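You operate a simulated robot arm through the tools that you are given. There is no shell and no other tool.

The job below is to be done with a simulated robot arm. You get a single attempt, and the scene is never put back.

Task
Pack the NOW card's order, shut the case and file the card.
Fine: only the bundle that the card names goes in; short flaps first; the card ends in the DONE slot, print facing out; the NEXT card stays.

The check looks at the end state, three seconds after you hand in, the way a careful person would. Anything else that was tipped, shoved, dropped, spilled or broken makes it a failure.

Robot
A 7-joint arm with a three-finger gripper, fixed in place. Base frame: the origin is at the foot of the arm, x ahead of it, y to its left, z up; the work surface is at about z = 620. Lengths are in mm, angles in rad, forces in N, time in s.
With the tool pointing down near the work surface it reaches from about 100 to 800 mm from the base axis. Its first joint turns from -2.897 to 2.897 rad. Payload 2.94 kg.
Tool frame: the origin (TCP) lies between the finger pads and is the grasp point; the fingertips stand 30 mm ahead of it; z points along the fingers, y is the line along which they close. Largest opening 132 mm; the body of the gripper starts 107 mm behind the TCP.
Orientation is that of the tool frame in the base frame, as a unit quaternion [w, x, y, z]. With the fingers straight down and closing along the base's y, the tool's x points along the base's -x, its y along +y and its z along -z.

Tools
- The arm moves only by the tool jog_arm. Its arguments are lists of equal length, an entry for each row: "linear": the shift along the tool's x, y, z in mm, a list of three; "delta_rot": the turn, a rotation vector about the tool's x, y, z in rad, a list of three; "jaw": the opening, from 0 (shut) to 1 (fully open). In form: {"linear": [[tx, ty, tz], ...], "delta_rot": [[rx, ry, rz], ...], "jaw": [jaw, ...]}. A call has 1 to 20 rows; each row shifts and turns the commanded pose from where the row before left it, along the tool's axes as they then stand. A row lasts 0.2 s, in which the tool goes at most 50 mm and 0.15 rad; a call with a longer step from one row to the next is refused whole, and so is a gripper value outside its range. Where a pose cannot be reached the arm comes as near as it can. A force on the tool above 40 N (or 10 N above the force at the start of the call, whichever is more), or a blocked arm, ends the call early, and 0.2 s more pass. Each finger halts on what it meets, pressing with about 32 N; the grip force reading is that of the motor and also rises with nothing between the fingers. The clock runs only during rows and for 0.2 s after the last one: add rows that do not move to give the fingers time. It gives the time, the measured TCP pose, the force on the tool (base axes), the opening and the grip force at its end, in the units of the frame above (readings bear some noise), with the torque about the TCP (base axes, N m) and any sound that the robot's microphone picked up.
- Cameras (640 x 400 px; columns grow to the right, rows downward): "scene" is fixed at [55.3, -497.2, 1533.6]; the picture's right is [0.76, -0.64, 0.00], its down [-0.36, -0.43, -0.83] and it looks along [0.53, 0.63, -0.56] (base axes); focal length 368 px, centre (320, 200). "wrist" rides on the gripper at [72, 3, -144] in the tool frame; the picture's right is [-0.04, 1.00, 0.00], its down [-0.88, -0.04, -0.48] and it looks along [-0.47, -0.02, 0.88] (tool axes); focal length 256 px, centre (320, 200). There is no depth. A picture from a camera that has moved, and an enlarged one, comes with that camera's place and axes in the base frame and with its lens. The place of the scene camera against the robot may be out by one fixed shift of up to 12 mm in any direction.
- grab_frame(camera): a new picture of that camera. It takes no simulated time.
- move_column(by): slides the trunk up (or, below 0, down) by that many mm; the arm rides with it, the base frame stays. It gives what a move gives, with no picture.
- close_up(camera, box): a new picture of the part [left, top, right, bottom] of that camera's present view, enlarged. It takes no simulated time.
- finish_job(): hands the job in; it is judged then, once.

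Nothing tells you positions but the pictures and the camera data. Unless the task says otherwise, let go and move clear before handing in.

The tools are called after "Call:" as name(argument=value, ...) on one line, values as JSON. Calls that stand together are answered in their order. jog_arm: Moves the arm, as the interface text tells. Its arguments: {"type":"object","properties":{"linear":{"type":"array","items":{"type":"array","items":{"type":"number"}}},"delta_rot":{"type":"array","items":{"type":"array","items":{"type":"number"}}},"jaw":{"type":"array","items":{"type":"number"}}},"required":["linear","delta_rot","jaw"]} The other tools are called the same way: move_column (by) slides the trunk up or down; grab_frame (camera) takes a picture; close_up (camera, box) takes an enlarged picture of a part of a camera's view; finish_job () hands the job in.

At the start:

```text
clock: 0.0
position: [543.0, 279.4, 1129.6]
tcp_rot: [0.0, 0.0, 1.0, 0.0]
force: [-0.5, -1.0, 0.2]
wrist_torque: [0.0, 0.01, 0.03]
opening: 131.9
gripper_force: 0.1
trunk travel left (down, up): [-375.0, 165.0]
```

scene: 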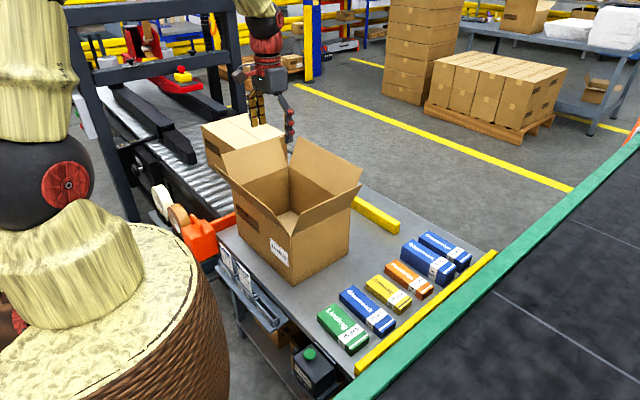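
wrist: 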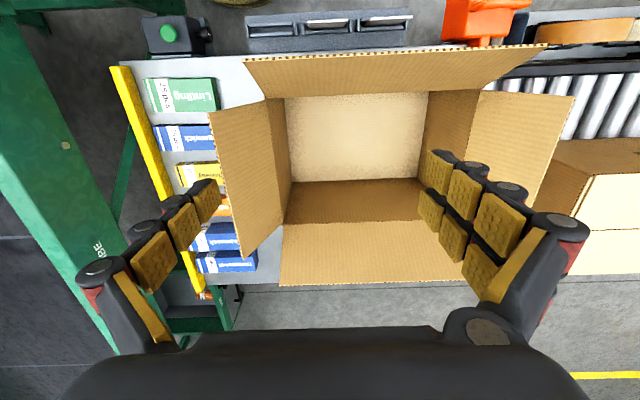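

I see an open case on a table, six bundles in a row to its right, and a card holder at the near edge. I'll take close-ups to read the cards and labels.

Call:
close_up(camera="scene", box=[200, 220, 300, 340])

Call:
close_up(camera="scene", box=[300, 220, 500, 370])

Call:
close_up(camera="wrist", box=[120, 0, 440, 200])

Call:
close_up(camera="scene", box=[180, 80, 400, 300])

```text
3.33 times, centred on (250, 280) of scene
camera zoom: at [55.3, -497.2, 1533.6], right [0.76, -0.64, 0.0], down [-0.36, -0.43, -0.83], along [0.53, 0.63, -0.56], focal length 1226 px, centre (553, -67)
```

zoom: 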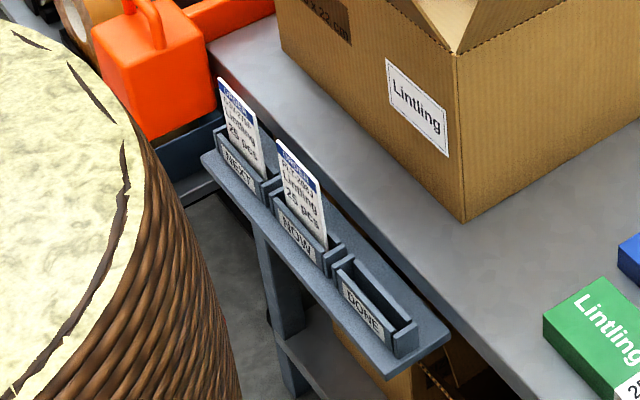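

```text
2.67 times, centred on (400, 295) of scene
camera zoom: at [55.3, -497.2, 1533.6], right [0.76, -0.64, 0.0], down [-0.36, -0.43, -0.83], along [0.53, 0.63, -0.56], focal length 981 px, centre (107, -53)
```

zoom: 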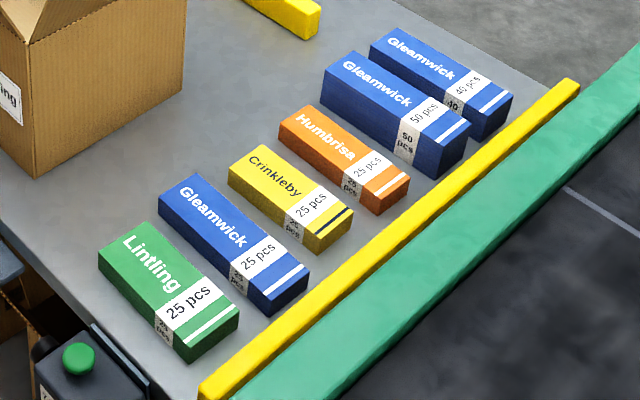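

```text
2.00 times, centred on (280, 100) of wrist
camera zoom: at [471.5, 283.1, 1272.5], right [0.04, 1.0, 0.0], down [0.88, -0.04, 0.48], along [0.47, -0.02, -0.88], focal length 512 px, centre (400, 400)
```

zoom: 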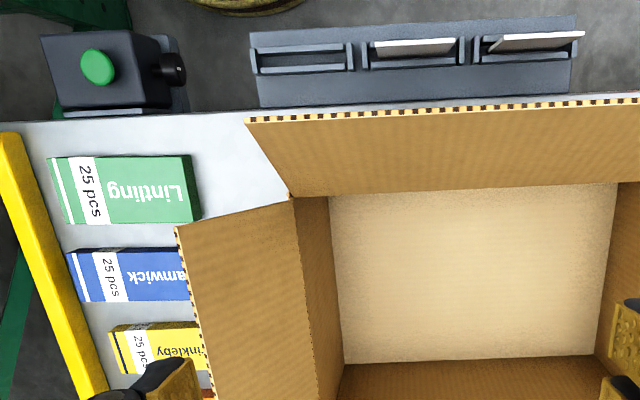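

```text
1.82 times, centred on (290, 190) of scene
camera zoom: at [55.3, -497.2, 1533.6], right [0.76, -0.64, 0.0], down [-0.36, -0.43, -0.83], along [0.53, 0.63, -0.56], focal length 669 px, centre (374, 218)
```

zoom: 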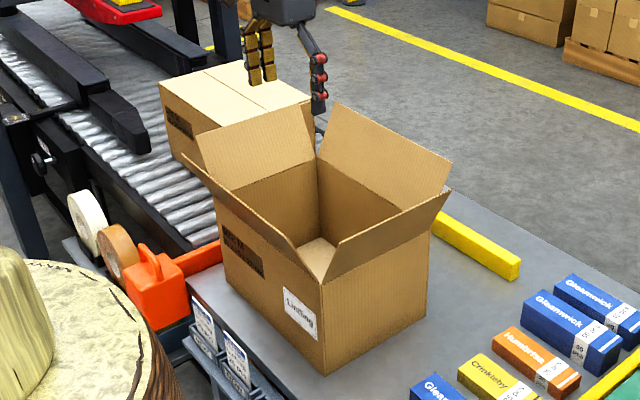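

The NOW card seems to say Lintling and 25 pcs; I'll enlarge further to read both cards before deciding.

Call:
close_up(camera="scene", box=[238, 258, 258, 298])

Call:
close_up(camera="scene", box=[212, 238, 252, 288])

Call:
close_up(camera="scene", box=[230, 255, 280, 335])

Call:
close_up(camera="scene", box=[310, 300, 370, 360])

```text
10.00 times, centred on (248, 278) of scene
camera zoom: at [55.3, -497.2, 1533.6], right [0.76, -0.64, 0.0], down [-0.36, -0.43, -0.83], along [0.53, 0.63, -0.56], focal length 3679 px, centre (1040, -580)
```

zoom: 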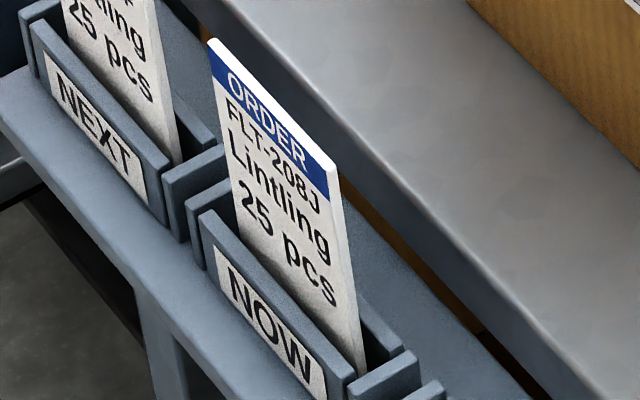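

```text
8.00 times, centred on (232, 263) of scene
camera zoom: at [55.3, -497.2, 1533.6], right [0.76, -0.64, 0.0], down [-0.36, -0.43, -0.83], along [0.53, 0.63, -0.56], focal length 2943 px, centre (1024, -304)
```

zoom: 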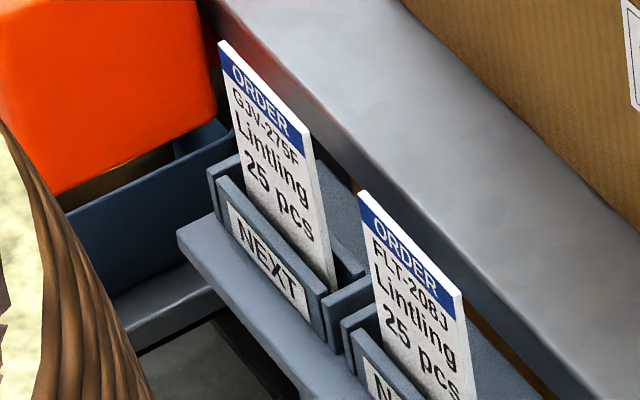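

```text
5.00 times, centred on (255, 295) of scene
camera zoom: at [55.3, -497.2, 1533.6], right [0.76, -0.64, 0.0], down [-0.36, -0.43, -0.83], along [0.53, 0.63, -0.56], focal length 1840 px, centre (645, -275)
```

zoom: 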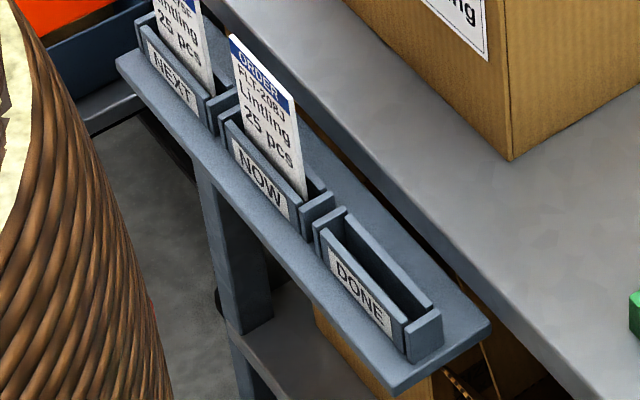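

```text
6.67 times, centred on (340, 330) of scene
camera zoom: at [55.3, -497.2, 1533.6], right [0.76, -0.64, 0.0], down [-0.36, -0.43, -0.83], along [0.53, 0.63, -0.56], focal length 2453 px, centre (187, -667)
```

zoom: 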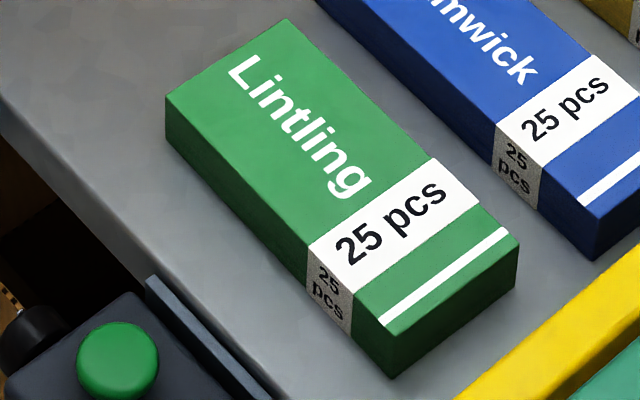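

The NOW card reads Lintling 25 pcs, so the order is the green bundle, at roughly x 500–562, y −105–45. I'll move above it for a better wrist view.

Call:
jog_arm(linear=[[1.6, -38.6, 28.7], [1.6, -38.6, 28.7], [1.6, -38.6, 28.7], [1.6, -38.6, 28.7], [1.6, -38.6, 28.7], [1.6, -38.6, 28.7], [1.6, -38.6, 28.7], [1.6, -38.6, 28.7]], delta_rot=[[0, 0, 0], [0, 0, 0], [0, 0, 0], [0, 0, 0], [0, 0, 0], [0, 0, 0], [0, 0, 0], [0, 0, 0]], jaw=[1, 1, 1, 1, 1, 1, 1, 1])

```text
clock: 1.8
position: [529.9, -30.4, 898.9]
tcp_rot: [0.0, 0.0, 1.0, 0.0]
force: [-0.2, -1.5, 0.1]
wrist_torque: [0.01, 0.03, -0.01]
opening: 131.9
gripper_force: 0.1
trunk travel left (down, up): [-375.0, 165.0]
```

The arm is now above the bundles. I'll take a wrist picture to locate the green bundle precisely.

Call:
grab_frame(camera="wrist")

Call:
grab_frame(camera="scene")

```text
taken
camera wrist: at [459.6, -27.1, 1042.5], right [0.04, 1.0, 0.0], down [0.88, -0.04, 0.48], along [0.48, -0.02, -0.88], focal length 256 px, centre (320, 200)
```

wrist: 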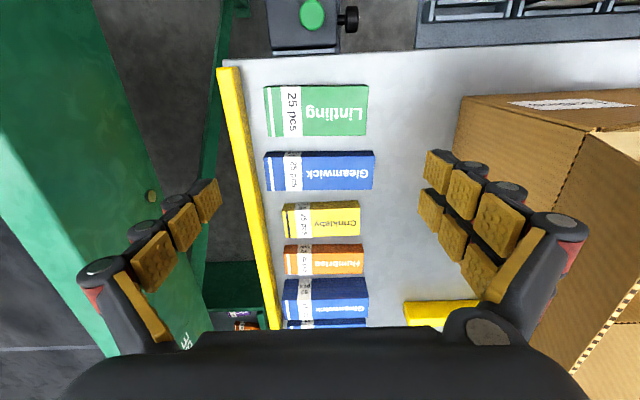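

```text
taken
```

scene: 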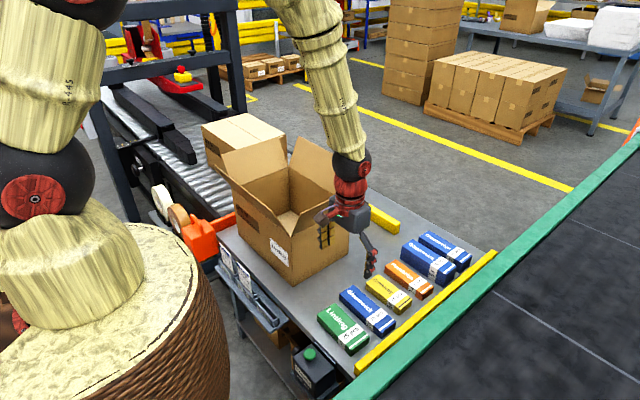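

The green bundle's top centre is about (524, −34), its long side along y, so I need the fingers to close along x. I'll turn the tool −90° about its axis and check that it gets there.

Call:
jog_arm(linear=[[0, 0, 0], [0, 0, 0], [0, 0, 0], [0, 0, 0], [0, 0, 0], [0, 0, 0], [0, 0, 0], [0, 0, 0], [0, 0, 0], [0, 0, 0], [0, 0, 0]], delta_rot=[[0, 0, -0.1428], [0, 0, -0.1428], [0, 0, -0.1428], [0, 0, -0.1428], [0, 0, -0.1428], [0, 0, -0.1428], [0, 0, -0.1428], [0, 0, -0.1428], [0, 0, -0.1428], [0, 0, -0.1428], [0, 0, -0.1428]], jaw=[1, 1, 1, 1, 1, 1, 1, 1, 1, 1, 1])

Call:
grab_frame(camera="wrist")

```text
clock: 4.2
position: [530.2, -29.6, 899.7]
tcp_rot: [0.0, 0.708, -0.707, 0.0]
force: [-0.7, 0.3, -0.3]
wrist_torque: [-0.02, 0.01, 0.0]
opening: 132.3
gripper_force: 0.2
trunk travel left (down, up): [-375.0, 165.0]
```

```text
taken
camera wrist: at [527.9, -101.7, 1043.1], right [-1.0, 0.04, 0.0], down [0.04, 0.88, 0.48], along [0.02, 0.48, -0.88], focal length 256 px, centre (320, 200)
```

wrist: 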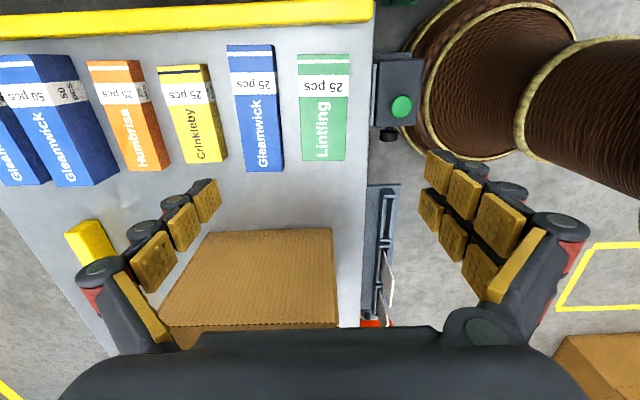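

The bundle lies at about x 490–559, y −110–38, centre (525, −36), and the turn worked. I'll go down to z 700 with the jaw partly closed and look again.

Call:
jog_arm(linear=[[1.28, 1.04, 40], [1.28, 1.04, 40], [1.28, 1.04, 40], [1.28, 1.04, 40], [1.28, 1.04, 30], [0, 0, 0]], delta_rot=[[0, 0, 0], [0, 0, 0], [0, 0, 0], [0, 0, 0], [0, 0, 0], [0, 0, 0]], jaw=[0.68, 0.68, 0.68, 0.68, 0.68, 0.68])

Call:
grab_frame(camera="wrist")

Call:
close_up(camera="scene", box=[300, 220, 460, 370])

```text
clock: 5.6
position: [527.4, -33.5, 708.5]
tcp_rot: [0.001, -0.706, 0.708, 0.0]
force: [0.0, -0.5, -0.4]
wrist_torque: [-0.02, 0.0, 0.02]
opening: 89.7
gripper_force: 0.1
trunk travel left (down, up): [-375.0, 165.0]
```

```text
taken
camera wrist: at [524.4, -107.3, 852.8], right [-1.0, 0.04, 0.0], down [0.04, 0.88, 0.48], along [0.02, 0.48, -0.88], focal length 256 px, centre (320, 200)
```

wrist: 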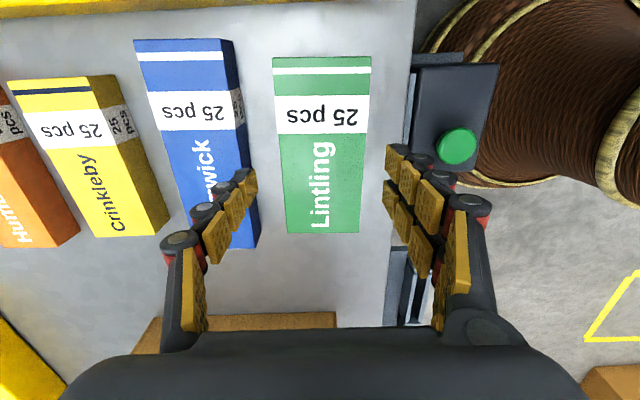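

```text
2.67 times, centred on (380, 295) of scene
camera zoom: at [55.3, -497.2, 1533.6], right [0.76, -0.64, 0.0], down [-0.36, -0.43, -0.83], along [0.53, 0.63, -0.56], focal length 981 px, centre (160, -53)
```

zoom: 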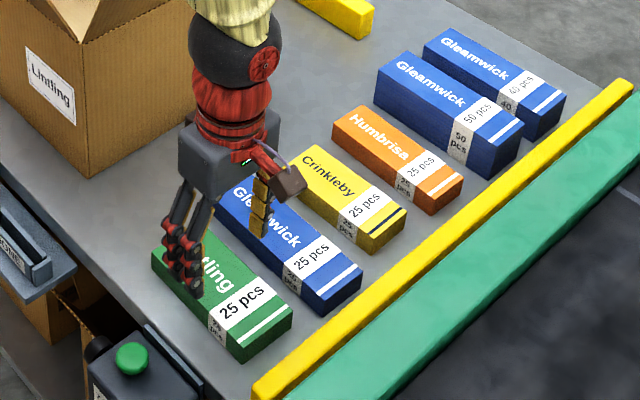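

The fingers straddle the green bundle with clear gaps on both sides. I'll shift 2 mm toward −x, descend to about z 656 and close.

Call:
jog_arm(linear=[[0.3, 0.7, 17.6], [0.3, 0.7, 17.6], [0.3, 0.7, 17.6], [0, 0, 0], [0, 0, 0]], delta_rot=[[0, 0, 0], [0, 0, 0], [0, 0, 0], [0, 0, 0], [0, 0, 0]], jaw=[0.68, 0.68, 0.68, 0.68, 0.68])

Call:
grab_frame(camera="wrist")

Call:
close_up(camera="scene", box=[300, 260, 400, 360])

```text
clock: 6.8
position: [522.9, -34.7, 657.1]
tcp_rot: [0.0, -0.707, 0.708, 0.0]
force: [-0.3, -0.6, -0.3]
wrist_torque: [-0.03, -0.01, -0.02]
opening: 89.7
gripper_force: 0.0
trunk travel left (down, up): [-375.0, 165.0]
```

```text
taken
camera wrist: at [520.1, -107.2, 800.2], right [-1.0, 0.04, 0.0], down [0.04, 0.88, 0.48], along [0.02, 0.48, -0.88], focal length 256 px, centre (320, 200)
```

wrist: 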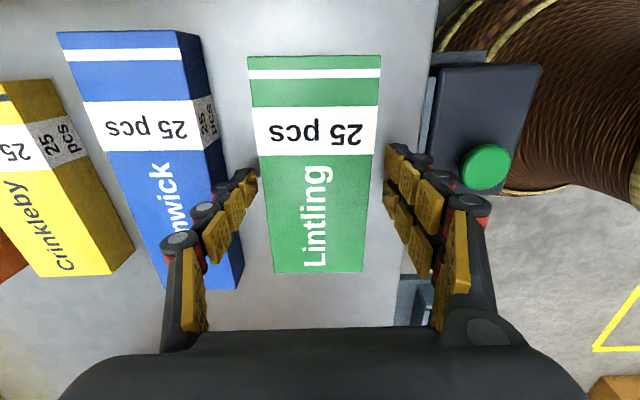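

```text
4.00 times, centred on (350, 310) of scene
camera zoom: at [55.3, -497.2, 1533.6], right [0.76, -0.64, 0.0], down [-0.36, -0.43, -0.83], along [0.53, 0.63, -0.56], focal length 1472 px, centre (200, -240)
```

zoom: 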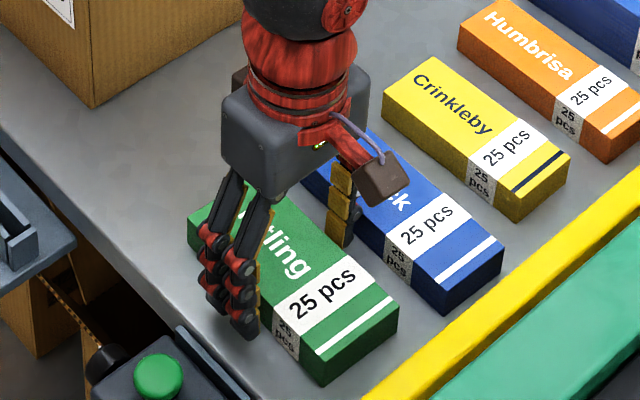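

The bundle sits nicely between the fingers. I'll nudge 1.5 mm toward +x and close on it.

Call:
jog_arm(linear=[[0, -1.5, 0], [0, 0, 0], [0, 0, 0], [0, 0, 0], [0, 0, 0]], delta_rot=[[0, 0, 0], [0, 0, 0], [0, 0, 0], [0, 0, 0], [0, 0, 0]], jaw=[0.6, 0.5, 0.4, 0.4, 0.4])

```text
clock: 8.0
position: [524.4, -34.6, 657.2]
tcp_rot: [0.0, -0.706, 0.708, -0.001]
force: [-0.4, 0.3, 2.8]
wrist_torque: [-0.01, 0.02, -0.19]
opening: 69.9
gripper_force: 31.6
trunk travel left (down, up): [-375.0, 165.0]
```

The fingers have closed on the bundle at 69.9 mm with full grip force. I'll lift it straight up to about z 960 and check the hold.

Call:
jog_arm(linear=[[0, 0, -10], [0, 0, -20], [0, 0, -30], [0, 0, -40], [0, 0, -40], [0, 0, -40], [0, 0, -40], [0, 0, -40], [0, 0, -40], [0, 0, 0]], delta_rot=[[0, 0, 0], [0, 0, 0], [0, 0, 0], [0, 0, 0], [0, 0, 0], [0, 0, 0], [0, 0, 0], [0, 0, 0], [0, 0, 0], [0, 0, 0]], jaw=[0.4, 0.4, 0.4, 0.4, 0.4, 0.4, 0.4, 0.4, 0.4, 0.4])

Call:
grab_frame(camera="wrist")

Call:
grab_frame(camera="scene")

```text
clock: 10.2
position: [520.8, -36.2, 957.6]
tcp_rot: [0.0, -0.707, 0.707, 0.001]
force: [0.0, 0.5, -1.1]
wrist_torque: [0.01, -0.01, 0.03]
opening: 69.6
gripper_force: 32.4
trunk travel left (down, up): [-375.0, 165.0]
```

```text
taken
camera wrist: at [518.2, -108.9, 1100.3], right [-1.0, 0.04, 0.0], down [0.04, 0.88, 0.48], along [0.02, 0.48, -0.88], focal length 256 px, centre (320, 200)
```

wrist: 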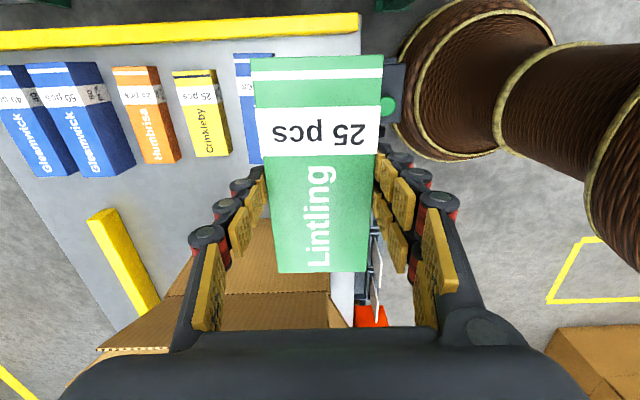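

```text
taken
```

scene: 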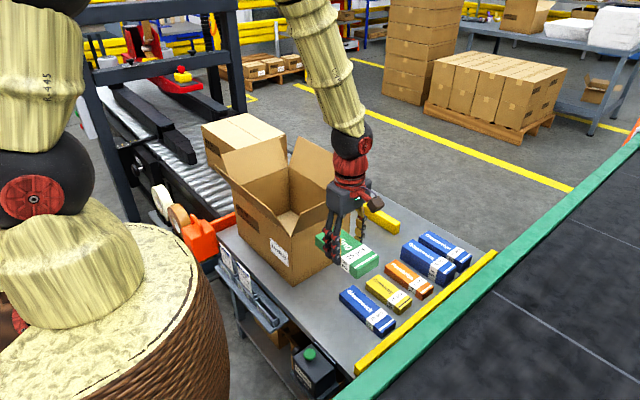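

The green bundle is held securely. I'll raise it to about z 1080 and carry it over the case, then look down to locate the opening.

Call:
jog_arm(linear=[[0, 0, -40], [0, 0, -40], [0, 0, -42], [-45.75, -9.9, 0], [-45.75, -9.9, 0], [-45.75, -9.9, 0], [-45.75, -9.9, 0], [-45.75, -9.9, 0], [-45.75, -9.9, 0], [-45.75, -9.9, 0], [-45.75, -9.9, 0], [0, 0, 0]], delta_rot=[[0, 0, 0], [0, 0, 0], [0, 0, 0], [0, 0, 0], [0, 0, 0], [0, 0, 0], [0, 0, 0], [0, 0, 0], [0, 0, 0], [0, 0, 0], [0, 0, 0], [0, 0, 0]], jaw=[0.4, 0.4, 0.4, 0.4, 0.4, 0.4, 0.4, 0.4, 0.4, 0.4, 0.4, 0.4])

Call:
grab_frame(camera="wrist")

Call:
grab_frame(camera="scene")

```text
clock: 12.8
position: [605.4, 330.6, 1077.6]
tcp_rot: [0.001, -0.707, 0.707, 0.0]
force: [0.2, 0.1, -1.8]
wrist_torque: [-0.01, -0.02, 0.0]
opening: 69.4
gripper_force: 31.9
trunk travel left (down, up): [-375.0, 165.0]
```

```text
taken
camera wrist: at [604.2, 258.1, 1222.1], right [-1.0, 0.04, 0.0], down [0.04, 0.88, 0.48], along [0.02, 0.48, -0.88], focal length 256 px, centre (320, 200)
```

wrist: 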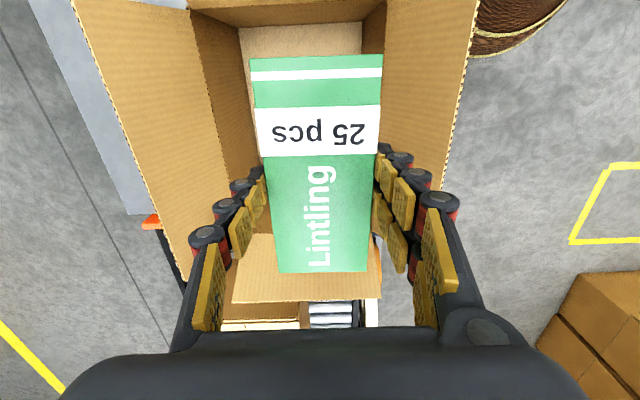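

```text
taken
```

scene: 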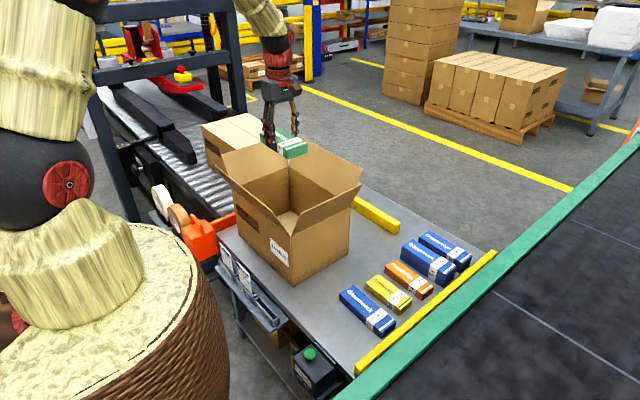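

The bundle is over the case opening. The case spans roughly x 535–760, y 197–535. I'll check the flap shapes closely before lowering the arm between them.

Call:
close_up(camera="scene", box=[210, 110, 370, 290])

Call:
close_up(camera="scene", box=[220, 130, 300, 180])

```text
2.22 times, centred on (290, 200) of scene
camera zoom: at [55.3, -497.2, 1533.6], right [0.76, -0.64, 0.0], down [-0.36, -0.43, -0.83], along [0.53, 0.63, -0.56], focal length 818 px, centre (387, 200)
```

zoom: 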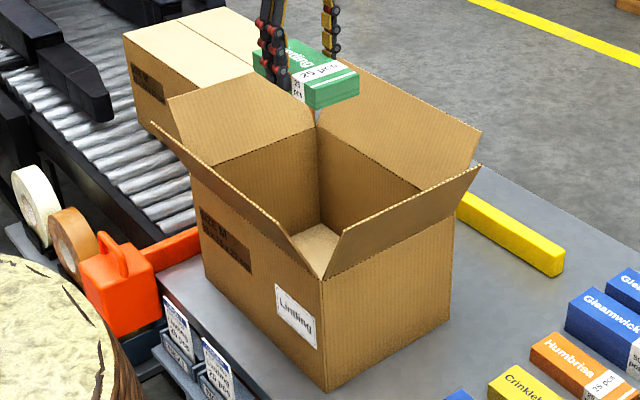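

```text
8.00 times, centred on (260, 155) of scene
camera zoom: at [55.3, -497.2, 1533.6], right [0.76, -0.64, 0.0], down [-0.36, -0.43, -0.83], along [0.53, 0.63, -0.56], focal length 2943 px, centre (800, 560)
```

zoom: 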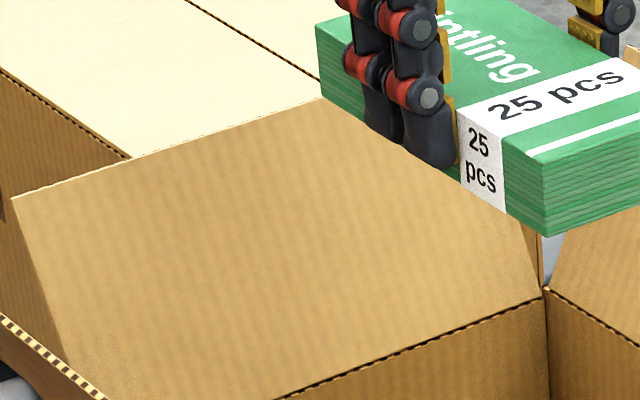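

The flaps lean outward about 30°, with their free edges near z 930, and the opening is centred near (648, 366). I'll centre at about (642, 352), then lower the trunk 150 mm so the arm can reach the case floor.

Call:
jog_arm(linear=[[-11, -18, 0], [-11, -18, 0], [0, 0, 0]], delta_rot=[[0, 0, 0], [0, 0, 0], [0, 0, 0]], jaw=[0.4, 0.4, 0.4])

Call:
move_column(by=-150)

Call:
grab_frame(camera="wrist")

Call:
grab_frame(camera="scene")

```text
clock: 13.6
position: [640.9, 353.6, 1078.8]
tcp_rot: [0.0, -0.707, 0.707, 0.0]
force: [-0.5, 0.0, -1.4]
wrist_torque: [-0.03, 0.02, -0.02]
opening: 69.2
gripper_force: 31.8
trunk travel left (down, up): [-375.0, 165.0]
```

```text
clock: 15.3
position: [640.6, 353.2, 930.1]
tcp_rot: [0.0, -0.707, 0.708, 0.001]
force: [-0.4, -0.6, -0.2]
wrist_torque: [0.0, 0.02, 0.0]
opening: 69.1
gripper_force: 31.8
trunk travel left (down, up): [-225.0, 315.0]
```

```text
taken
camera wrist: at [638.7, 280.7, 1072.9], right [-1.0, 0.04, 0.0], down [0.04, 0.88, 0.48], along [0.02, 0.48, -0.88], focal length 256 px, centre (320, 200)
```

wrist: 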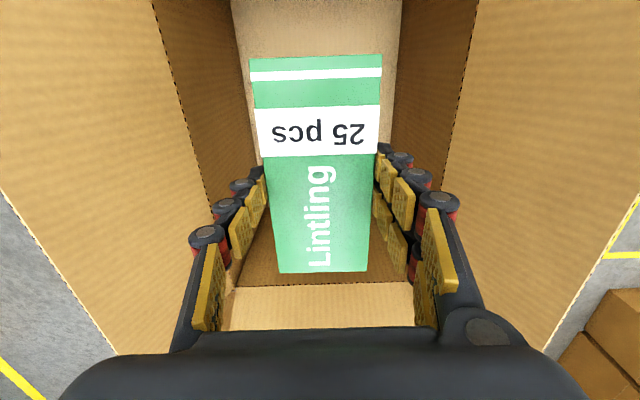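

```text
taken
```

scene: 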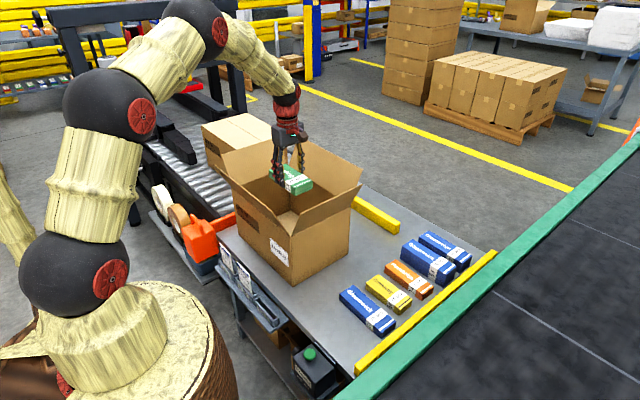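

The arm reaches well, with the forearm high above the flaps and the bundle centred over the opening. I'll lower it to about z 690.

Call:
jog_arm(linear=[[0, 0, 40], [0, 0, 40], [0, 0, 40], [0, 0, 40], [0, 0, 40], [0, 0, 40], [0, 0, 0]], delta_rot=[[0, 0, 0], [0, 0, 0], [0, 0, 0], [0, 0, 0], [0, 0, 0], [0, 0, 0], [0, 0, 0]], jaw=[0.4, 0.4, 0.4, 0.4, 0.4, 0.4, 0.4])

Call:
grab_frame(camera="wrist")

Call:
grab_frame(camera="scene")

```text
clock: 16.9
position: [640.8, 352.5, 689.7]
tcp_rot: [0.001, -0.706, 0.708, 0.0]
force: [0.1, 0.7, -1.7]
wrist_torque: [-0.03, -0.02, 0.0]
opening: 69.4
gripper_force: 31.6
trunk travel left (down, up): [-225.0, 315.0]
```

```text
taken
camera wrist: at [637.9, 279.6, 832.8], right [-1.0, 0.04, 0.0], down [0.04, 0.88, 0.48], along [0.02, 0.47, -0.88], focal length 256 px, centre (320, 200)
```

wrist: 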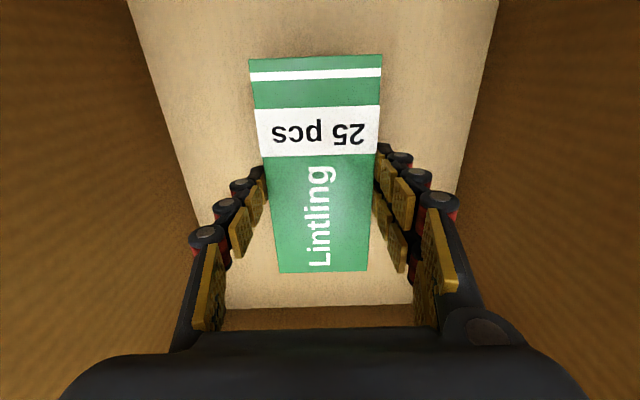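

```text
taken
```

scene: 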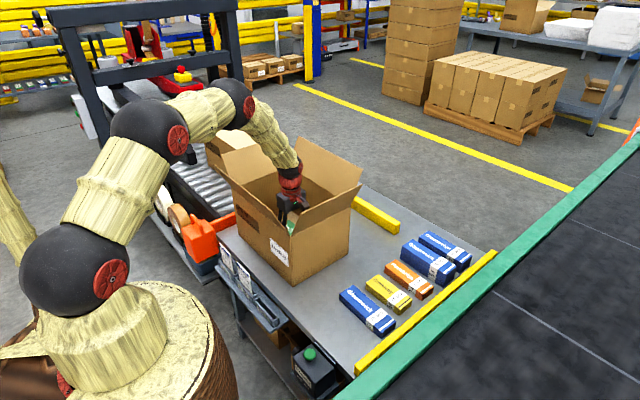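

The bundle is inside the case, clear of the walls. I'll lower it slowly onto the case floor, watching the force.

Call:
jog_arm(linear=[[0, 0, 6], [0, 0, 6], [0, 0, 6], [0, 0, 3], [0, 0, 2], [0, 0, 0]], delta_rot=[[0, 0, 0], [0, 0, 0], [0, 0, 0], [0, 0, 0], [0, 0, 0], [0, 0, 0]], jaw=[0.4, 0.4, 0.4, 0.4, 0.4, 0.4])

```text
clock: 18.4
position: [638.4, 353.7, 664.6]
tcp_rot: [0.0, -0.707, 0.708, 0.0]
force: [0.2, 0.2, -0.9]
wrist_torque: [0.02, 0.02, 0.03]
opening: 69.3
gripper_force: 31.8
trunk travel left (down, up): [-225.0, 315.0]
```

There's no contact yet at z 664.6. I'll go down a few more millimetres.

Call:
jog_arm(linear=[[0, 0, 1.5], [0, 0, 1.5], [0, 0, 0]], delta_rot=[[0, 0, 0], [0, 0, 0], [0, 0, 0]], jaw=[0.4, 0.4, 0.4])

Call:
close_up(camera="wrist", box=[200, 20, 440, 320])

```text
clock: 19.1
position: [640.8, 352.6, 662.8]
tcp_rot: [0.001, -0.707, 0.707, 0.001]
force: [-0.5, 0.5, -2.2]
wrist_torque: [0.01, 0.03, 0.01]
opening: 69.4
gripper_force: 32.2
trunk travel left (down, up): [-225.0, 315.0]
```

```text
1.33 times, centred on (320, 170) of wrist
camera zoom: at [637.9, 281.0, 806.3], right [-1.0, 0.04, 0.0], down [0.04, 0.88, 0.48], along [0.02, 0.47, -0.88], focal length 341 px, centre (320, 240)
```

zoom: 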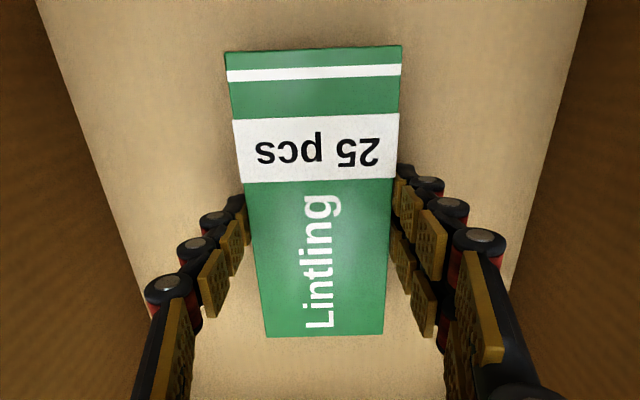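

Still no clear contact. I'll lower it a little further in small steps.

Call:
jog_arm(linear=[[0, 0, 1.5], [0, 0, 1.5], [0, 0, 0]], delta_rot=[[0, 0, 0], [0, 0, 0], [0, 0, 0]], jaw=[0.4, 0.4, 0.4])

```text
clock: 19.9
position: [640.4, 353.0, 662.1]
tcp_rot: [0.002, -0.706, 0.708, 0.001]
force: [-6.7, 0.6, 19.7]
wrist_torque: [-0.44, 0.72, -0.15]
opening: 69.4
gripper_force: 32.0
trunk travel left (down, up): [-225.0, 315.0]
```

The bundle has touched the floor (19.7 N). I'll ease off slightly and open the fingers.

Call:
jog_arm(linear=[[0, 0, -1.5], [0, 0, 0], [0, 0, 0], [0, 0, 0], [0, 0, 0], [0, 0, 0]], delta_rot=[[0, 0, 0], [0, 0, 0], [0, 0, 0], [0, 0, 0], [0, 0, 0], [0, 0, 0]], jaw=[0.4, 0.5, 0.6, 0.7, 0.75, 0.75])

Call:
jog_arm(linear=[[0, 0, -10], [0, 0, -20], [0, 0, -40], [0, 0, -40], [0, 0, -40], [0, 0, -40], [0, 0, -40], [0, 0, -40], [0, 0, 0]], delta_rot=[[0, 0, 0], [0, 0, 0], [0, 0, 0], [0, 0, 0], [0, 0, 0], [0, 0, 0], [0, 0, 0], [0, 0, 0], [0, 0, 0]], jaw=[0.75, 0.75, 0.75, 0.75, 0.75, 0.75, 0.75, 0.75, 0.75])

Call:
grab_frame(camera="wrist")

Call:
grab_frame(camera="scene")

```text
clock: 21.4
position: [641.5, 352.7, 661.3]
tcp_rot: [0.0, -0.706, 0.708, 0.001]
force: [-0.1, 0.3, -0.2]
wrist_torque: [-0.01, 0.0, -0.02]
opening: 99.2
gripper_force: 0.1
trunk travel left (down, up): [-225.0, 315.0]
```

```text
clock: 23.4
position: [640.8, 353.8, 931.2]
tcp_rot: [0.0, -0.707, 0.707, 0.001]
force: [-0.5, 0.1, -0.7]
wrist_torque: [0.0, -0.01, -0.01]
opening: 98.9
gripper_force: 0.1
trunk travel left (down, up): [-225.0, 315.0]
```

```text
taken
camera wrist: at [638.9, 281.2, 1075.1], right [-1.0, 0.04, 0.0], down [0.04, 0.88, 0.48], along [0.02, 0.47, -0.88], focal length 256 px, centre (320, 200)
```

wrist: 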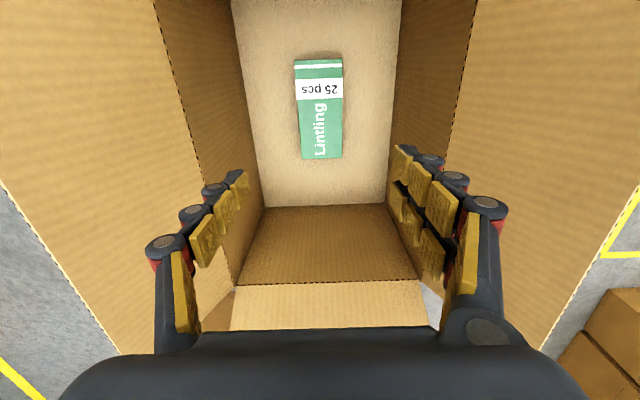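

```text
taken
```

scene: 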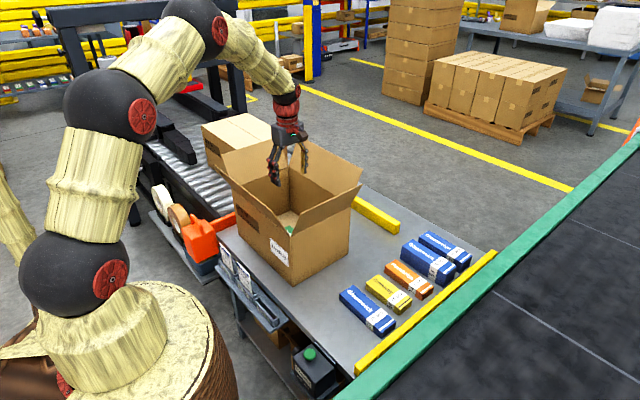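

The bundle is lying flat in the case and released. Next come the flaps, so I'll take detailed pictures to get their geometry.

Call:
close_up(camera="scene", box=[225, 190, 305, 240])

Call:
close_up(camera="scene", box=[215, 130, 375, 230])

Call:
close_up(camera="scene", box=[215, 190, 375, 290])

```text
8.00 times, centred on (265, 215) of scene
camera zoom: at [55.3, -497.2, 1533.6], right [0.76, -0.64, 0.0], down [-0.36, -0.43, -0.83], along [0.53, 0.63, -0.56], focal length 2943 px, centre (760, 80)
```

zoom: 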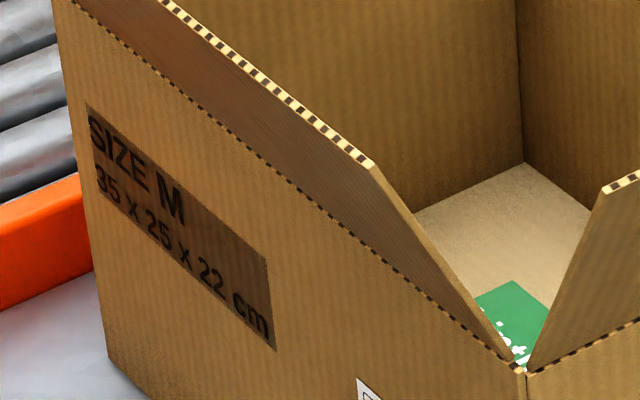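

```text
4.00 times, centred on (295, 180) of scene
camera zoom: at [55.3, -497.2, 1533.6], right [0.76, -0.64, 0.0], down [-0.36, -0.43, -0.83], along [0.53, 0.63, -0.56], focal length 1472 px, centre (420, 280)
```

zoom: 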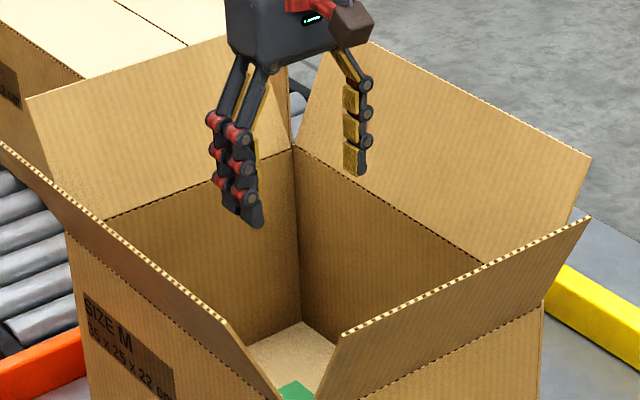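

```text
4.00 times, centred on (295, 240) of scene
camera zoom: at [55.3, -497.2, 1533.6], right [0.76, -0.64, 0.0], down [-0.36, -0.43, -0.83], along [0.53, 0.63, -0.56], focal length 1472 px, centre (420, 40)
```

zoom: 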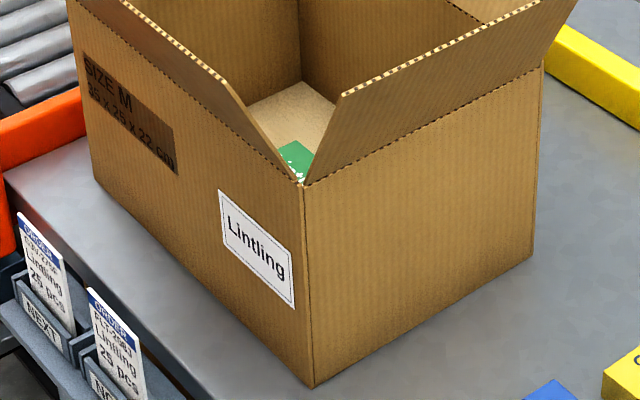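

The case is marked 35×25×22 cm, so its rim is at z 840 and it spans about x 517–767, y 193–543. I'll start with the short flap on the −y side: close the fingers, rise, and come down outside that flap at y≈100.

Call:
jog_arm(linear=[[0, 0, -40], [0, 0, -45], [45, 0, 0], [45, 0, 0], [45, 0, 0], [45, 0, 0], [45, 0, 0], [28, 0, 0], [0, 0, 0]], delta_rot=[[0, 0, 0], [0, 0, 0], [0, 0, 0], [0, 0, 0], [0, 0, 0], [0, 0, 0], [0, 0, 0], [0, 0, 0], [0, 0, 0]], jaw=[0.75, 0.5, 0.25, 0, 0, 0, 0, 0, 0])

Call:
grab_frame(camera="wrist")

Call:
grab_frame(camera="scene")

```text
clock: 25.4
position: [642.1, 100.4, 1017.2]
tcp_rot: [0.001, -0.707, 0.708, 0.0]
force: [1.3, -0.8, -0.3]
wrist_torque: [-0.03, -0.01, -0.03]
opening: 0.0
gripper_force: 20.9
trunk travel left (down, up): [-225.0, 315.0]
```

```text
taken
camera wrist: at [639.8, 28.3, 1160.6], right [-1.0, 0.04, 0.0], down [0.04, 0.88, 0.48], along [0.02, 0.48, -0.88], focal length 256 px, centre (320, 200)
```

wrist: 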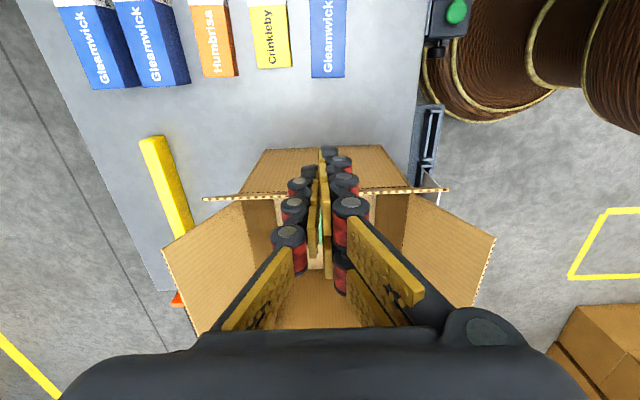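

```text
taken
```

scene: 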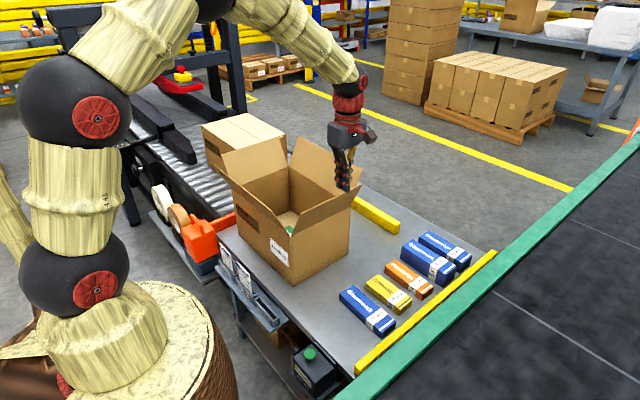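

The −y flap's free edge is at about y 143, z 938, and the closed fingers are outside it. I'll drop the tip to z≈898 and push slowly toward +y.

Call:
jog_arm(linear=[[0, 0, 30], [0, 0, 30], [0, 0, 29], [-10, 0, 0], [-10, 0, 0], [-8, 0, 0], [-8, 0, 0], [-8, 0, 0], [-8, 0, 0], [-8, 0, 0], [0, 0, 0]], delta_rot=[[0, 0, 0], [0, 0, 0], [0, 0, 0], [0, 0, 0], [0, 0, 0], [0, 0, 0], [0, 0, 0], [0, 0, 0], [0, 0, 0], [0, 0, 0], [0, 0, 0]], jaw=[0, 0, 0, 0, 0, 0, 0, 0, 0, 0, 0])

Call:
close_up(camera="scene", box=[200, 90, 440, 290])

Call:
grab_frame(camera="wrist")

```text
clock: 27.8
position: [640.2, 161.5, 928.1]
tcp_rot: [0.0, -0.706, 0.708, 0.0]
force: [-0.2, -0.6, 0.6]
wrist_torque: [0.0, 0.02, 0.04]
opening: 0.3
gripper_force: 28.7
trunk travel left (down, up): [-225.0, 315.0]
```

```text
2.00 times, centred on (320, 190) of scene
camera zoom: at [55.3, -497.2, 1533.6], right [0.76, -0.64, 0.0], down [-0.36, -0.43, -0.83], along [0.53, 0.63, -0.56], focal length 736 px, centre (320, 220)
```

zoom: 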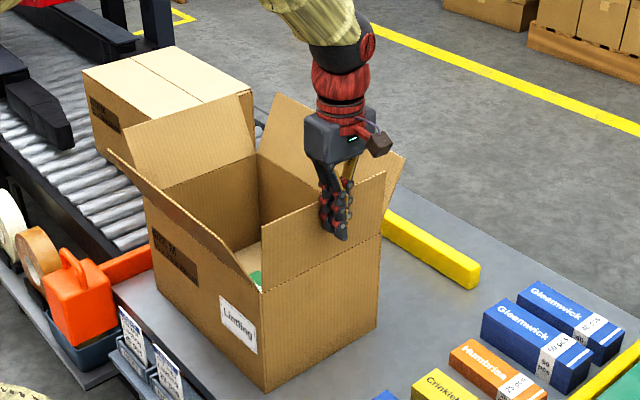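

```text
taken
camera wrist: at [638.2, 87.6, 1071.6], right [-1.0, 0.04, 0.0], down [0.04, 0.88, 0.48], along [0.02, 0.47, -0.88], focal length 256 px, centre (320, 200)
```

wrist: 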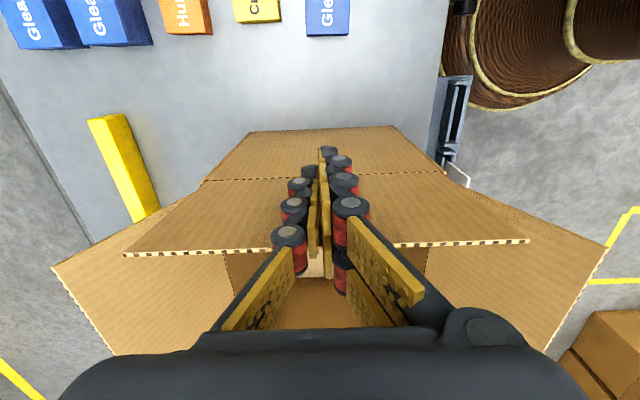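

The flap swings easily and the case hasn't moved. I'll continue along an arc over and down to fold it toward closed.

Call:
jog_arm(linear=[[-11, 0, -2], [-12, 0, -2], [-11, 0, -2], [-11, 0, 4], [-10.5, 0, 4], [-7.5, 0, 5], [-7, 0, 6], [-6, 0, 7], [-5, 0, 8], [-4, 0, 9], [-2, 0, 5], [0, 0, 0]], delta_rot=[[0, 0, 0], [0, 0, 0], [0, 0, 0], [0, 0, 0], [0, 0, 0], [0, 0, 0], [0, 0, 0], [0, 0, 0], [0, 0, 0], [0, 0, 0], [0, 0, 0], [0, 0, 0]], jaw=[0, 0, 0, 0, 0, 0, 0, 0, 0, 0, 0, 0])

Call:
close_up(camera="scene", box=[200, 90, 440, 290])

Call:
grab_frame(camera="wrist")

```text
clock: 30.4
position: [640.2, 245.7, 884.7]
tcp_rot: [0.0, -0.706, 0.708, 0.0]
force: [-0.2, -0.4, 0.2]
wrist_torque: [-0.03, 0.0, 0.03]
opening: 0.0
gripper_force: 28.0
trunk travel left (down, up): [-225.0, 315.0]
```

```text
2.00 times, centred on (320, 190) of scene
camera zoom: at [55.3, -497.2, 1533.6], right [0.76, -0.64, 0.0], down [-0.36, -0.43, -0.83], along [0.53, 0.63, -0.56], focal length 736 px, centre (320, 220)
```

zoom: 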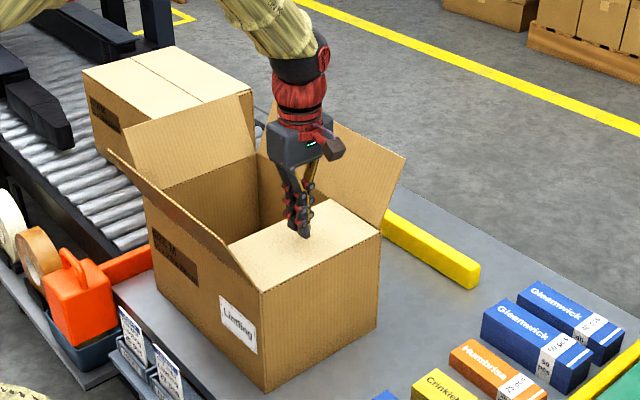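

```text
taken
camera wrist: at [638.3, 174.5, 1028.1], right [-1.0, 0.04, 0.0], down [0.04, 0.88, 0.48], along [0.02, 0.48, -0.88], focal length 256 px, centre (320, 200)
```

wrist: 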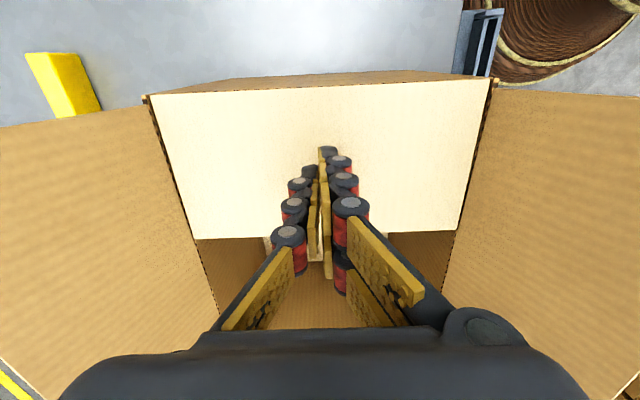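

The −y flap is folded nearly flat. I'll press a few millimetres further, then lift and check that it stays.

Call:
jog_arm(linear=[[0, 0, 4], [0, 0, 4], [0, 0, 3], [0, 0, 0]], delta_rot=[[0, 0, 0], [0, 0, 0], [0, 0, 0], [0, 0, 0]], jaw=[0, 0, 0, 0])

Call:
jog_arm(linear=[[0, 0, -20], [0, 0, -40], [0, 0, -40], [0, 0, -40], [0, 0, 0]], delta_rot=[[0, 0, 0], [0, 0, 0], [0, 0, 0], [0, 0, 0], [0, 0, 0]], jaw=[0, 0, 0, 0, 0])

Call:
close_up(camera="scene", box=[200, 90, 440, 290])

Call:
grab_frame(camera="wrist")

```text
clock: 31.4
position: [641.0, 247.6, 874.7]
tcp_rot: [0.0, -0.707, 0.708, 0.0]
force: [0.2, -0.3, -0.4]
wrist_torque: [0.0, 0.01, -0.03]
opening: 0.1
gripper_force: 28.6
trunk travel left (down, up): [-225.0, 315.0]
```

```text
clock: 32.5
position: [641.9, 248.2, 1015.3]
tcp_rot: [-0.001, -0.706, 0.708, 0.001]
force: [0.2, 0.7, -0.2]
wrist_torque: [0.0, -0.06, 0.04]
opening: 0.1
gripper_force: 28.4
trunk travel left (down, up): [-225.0, 315.0]
```

```text
2.00 times, centred on (320, 190) of scene
camera zoom: at [55.3, -497.2, 1533.6], right [0.76, -0.64, 0.0], down [-0.36, -0.43, -0.83], along [0.53, 0.63, -0.56], focal length 736 px, centre (320, 220)
```

zoom: 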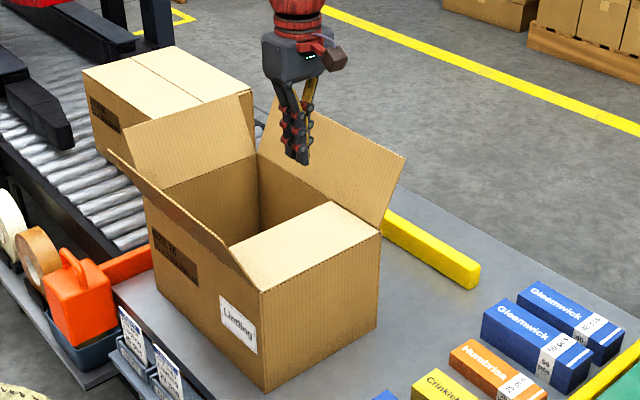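

```text
taken
camera wrist: at [638.8, 175.9, 1158.2], right [-1.0, 0.04, 0.0], down [0.04, 0.88, 0.48], along [0.02, 0.47, -0.88], focal length 256 px, centre (320, 200)
```

wrist: 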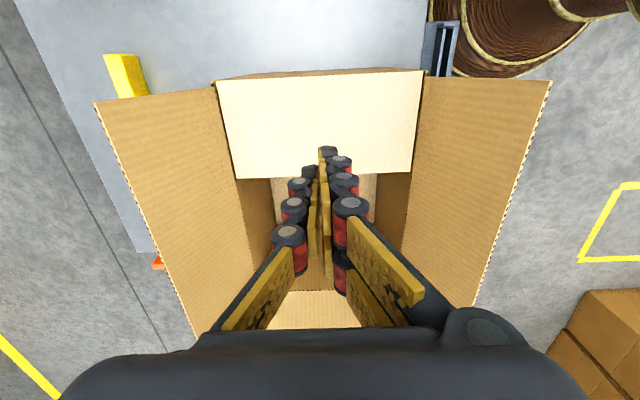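

The flap stays shut. Before the next one I'll enlarge this view to refine the case's position.

Call:
close_up(camera="wrist", box=[80, 50, 320, 200])

Call:
close_up(camera="wrist", box=[320, 50, 560, 200])

Call:
close_up(camera="wrist", box=[160, 180, 500, 340])

```text
2.67 times, centred on (200, 125) of wrist
camera zoom: at [638.8, 175.9, 1158.2], right [-1.0, 0.04, 0.0], down [0.04, 0.88, 0.48], along [0.02, 0.47, -0.88], focal length 683 px, centre (640, 400)
```

zoom: 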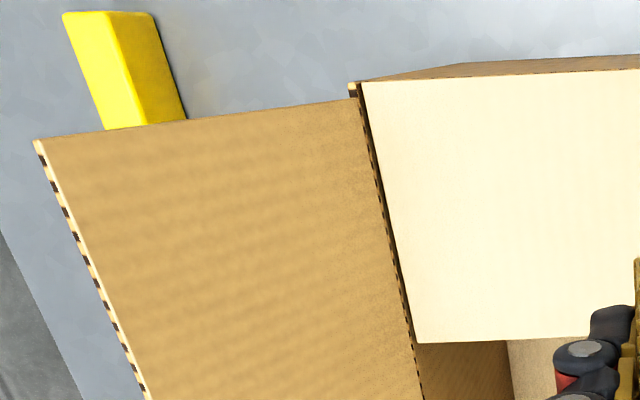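

```text
2.67 times, centred on (440, 125) of wrist
camera zoom: at [638.8, 175.9, 1158.2], right [-1.0, 0.04, 0.0], down [0.04, 0.88, 0.48], along [0.02, 0.47, -0.88], focal length 683 px, centre (0, 400)
```

zoom: 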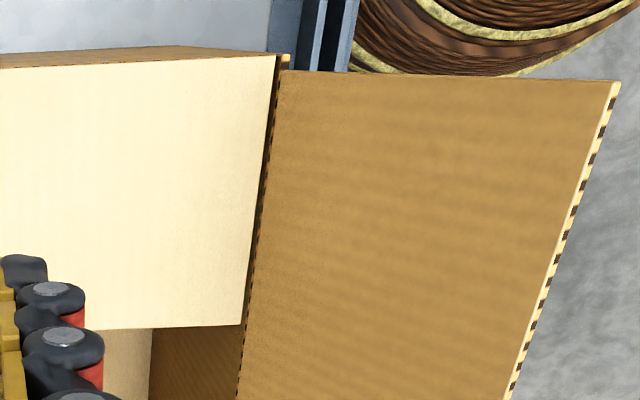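

```text
1.88 times, centred on (330, 260) of wrist
camera zoom: at [638.8, 175.9, 1158.2], right [-1.0, 0.04, 0.0], down [0.04, 0.88, 0.48], along [0.02, 0.47, -0.88], focal length 482 px, centre (301, 87)
```

zoom: 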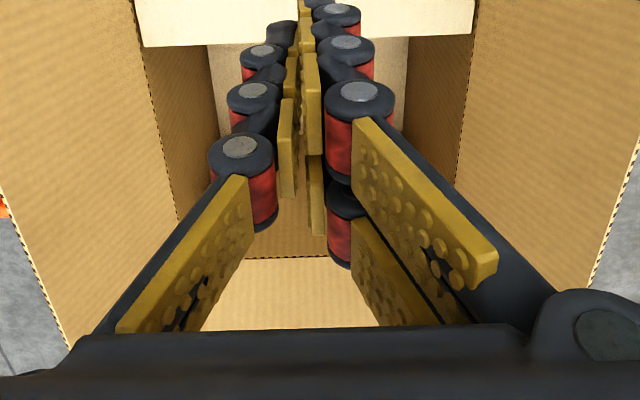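

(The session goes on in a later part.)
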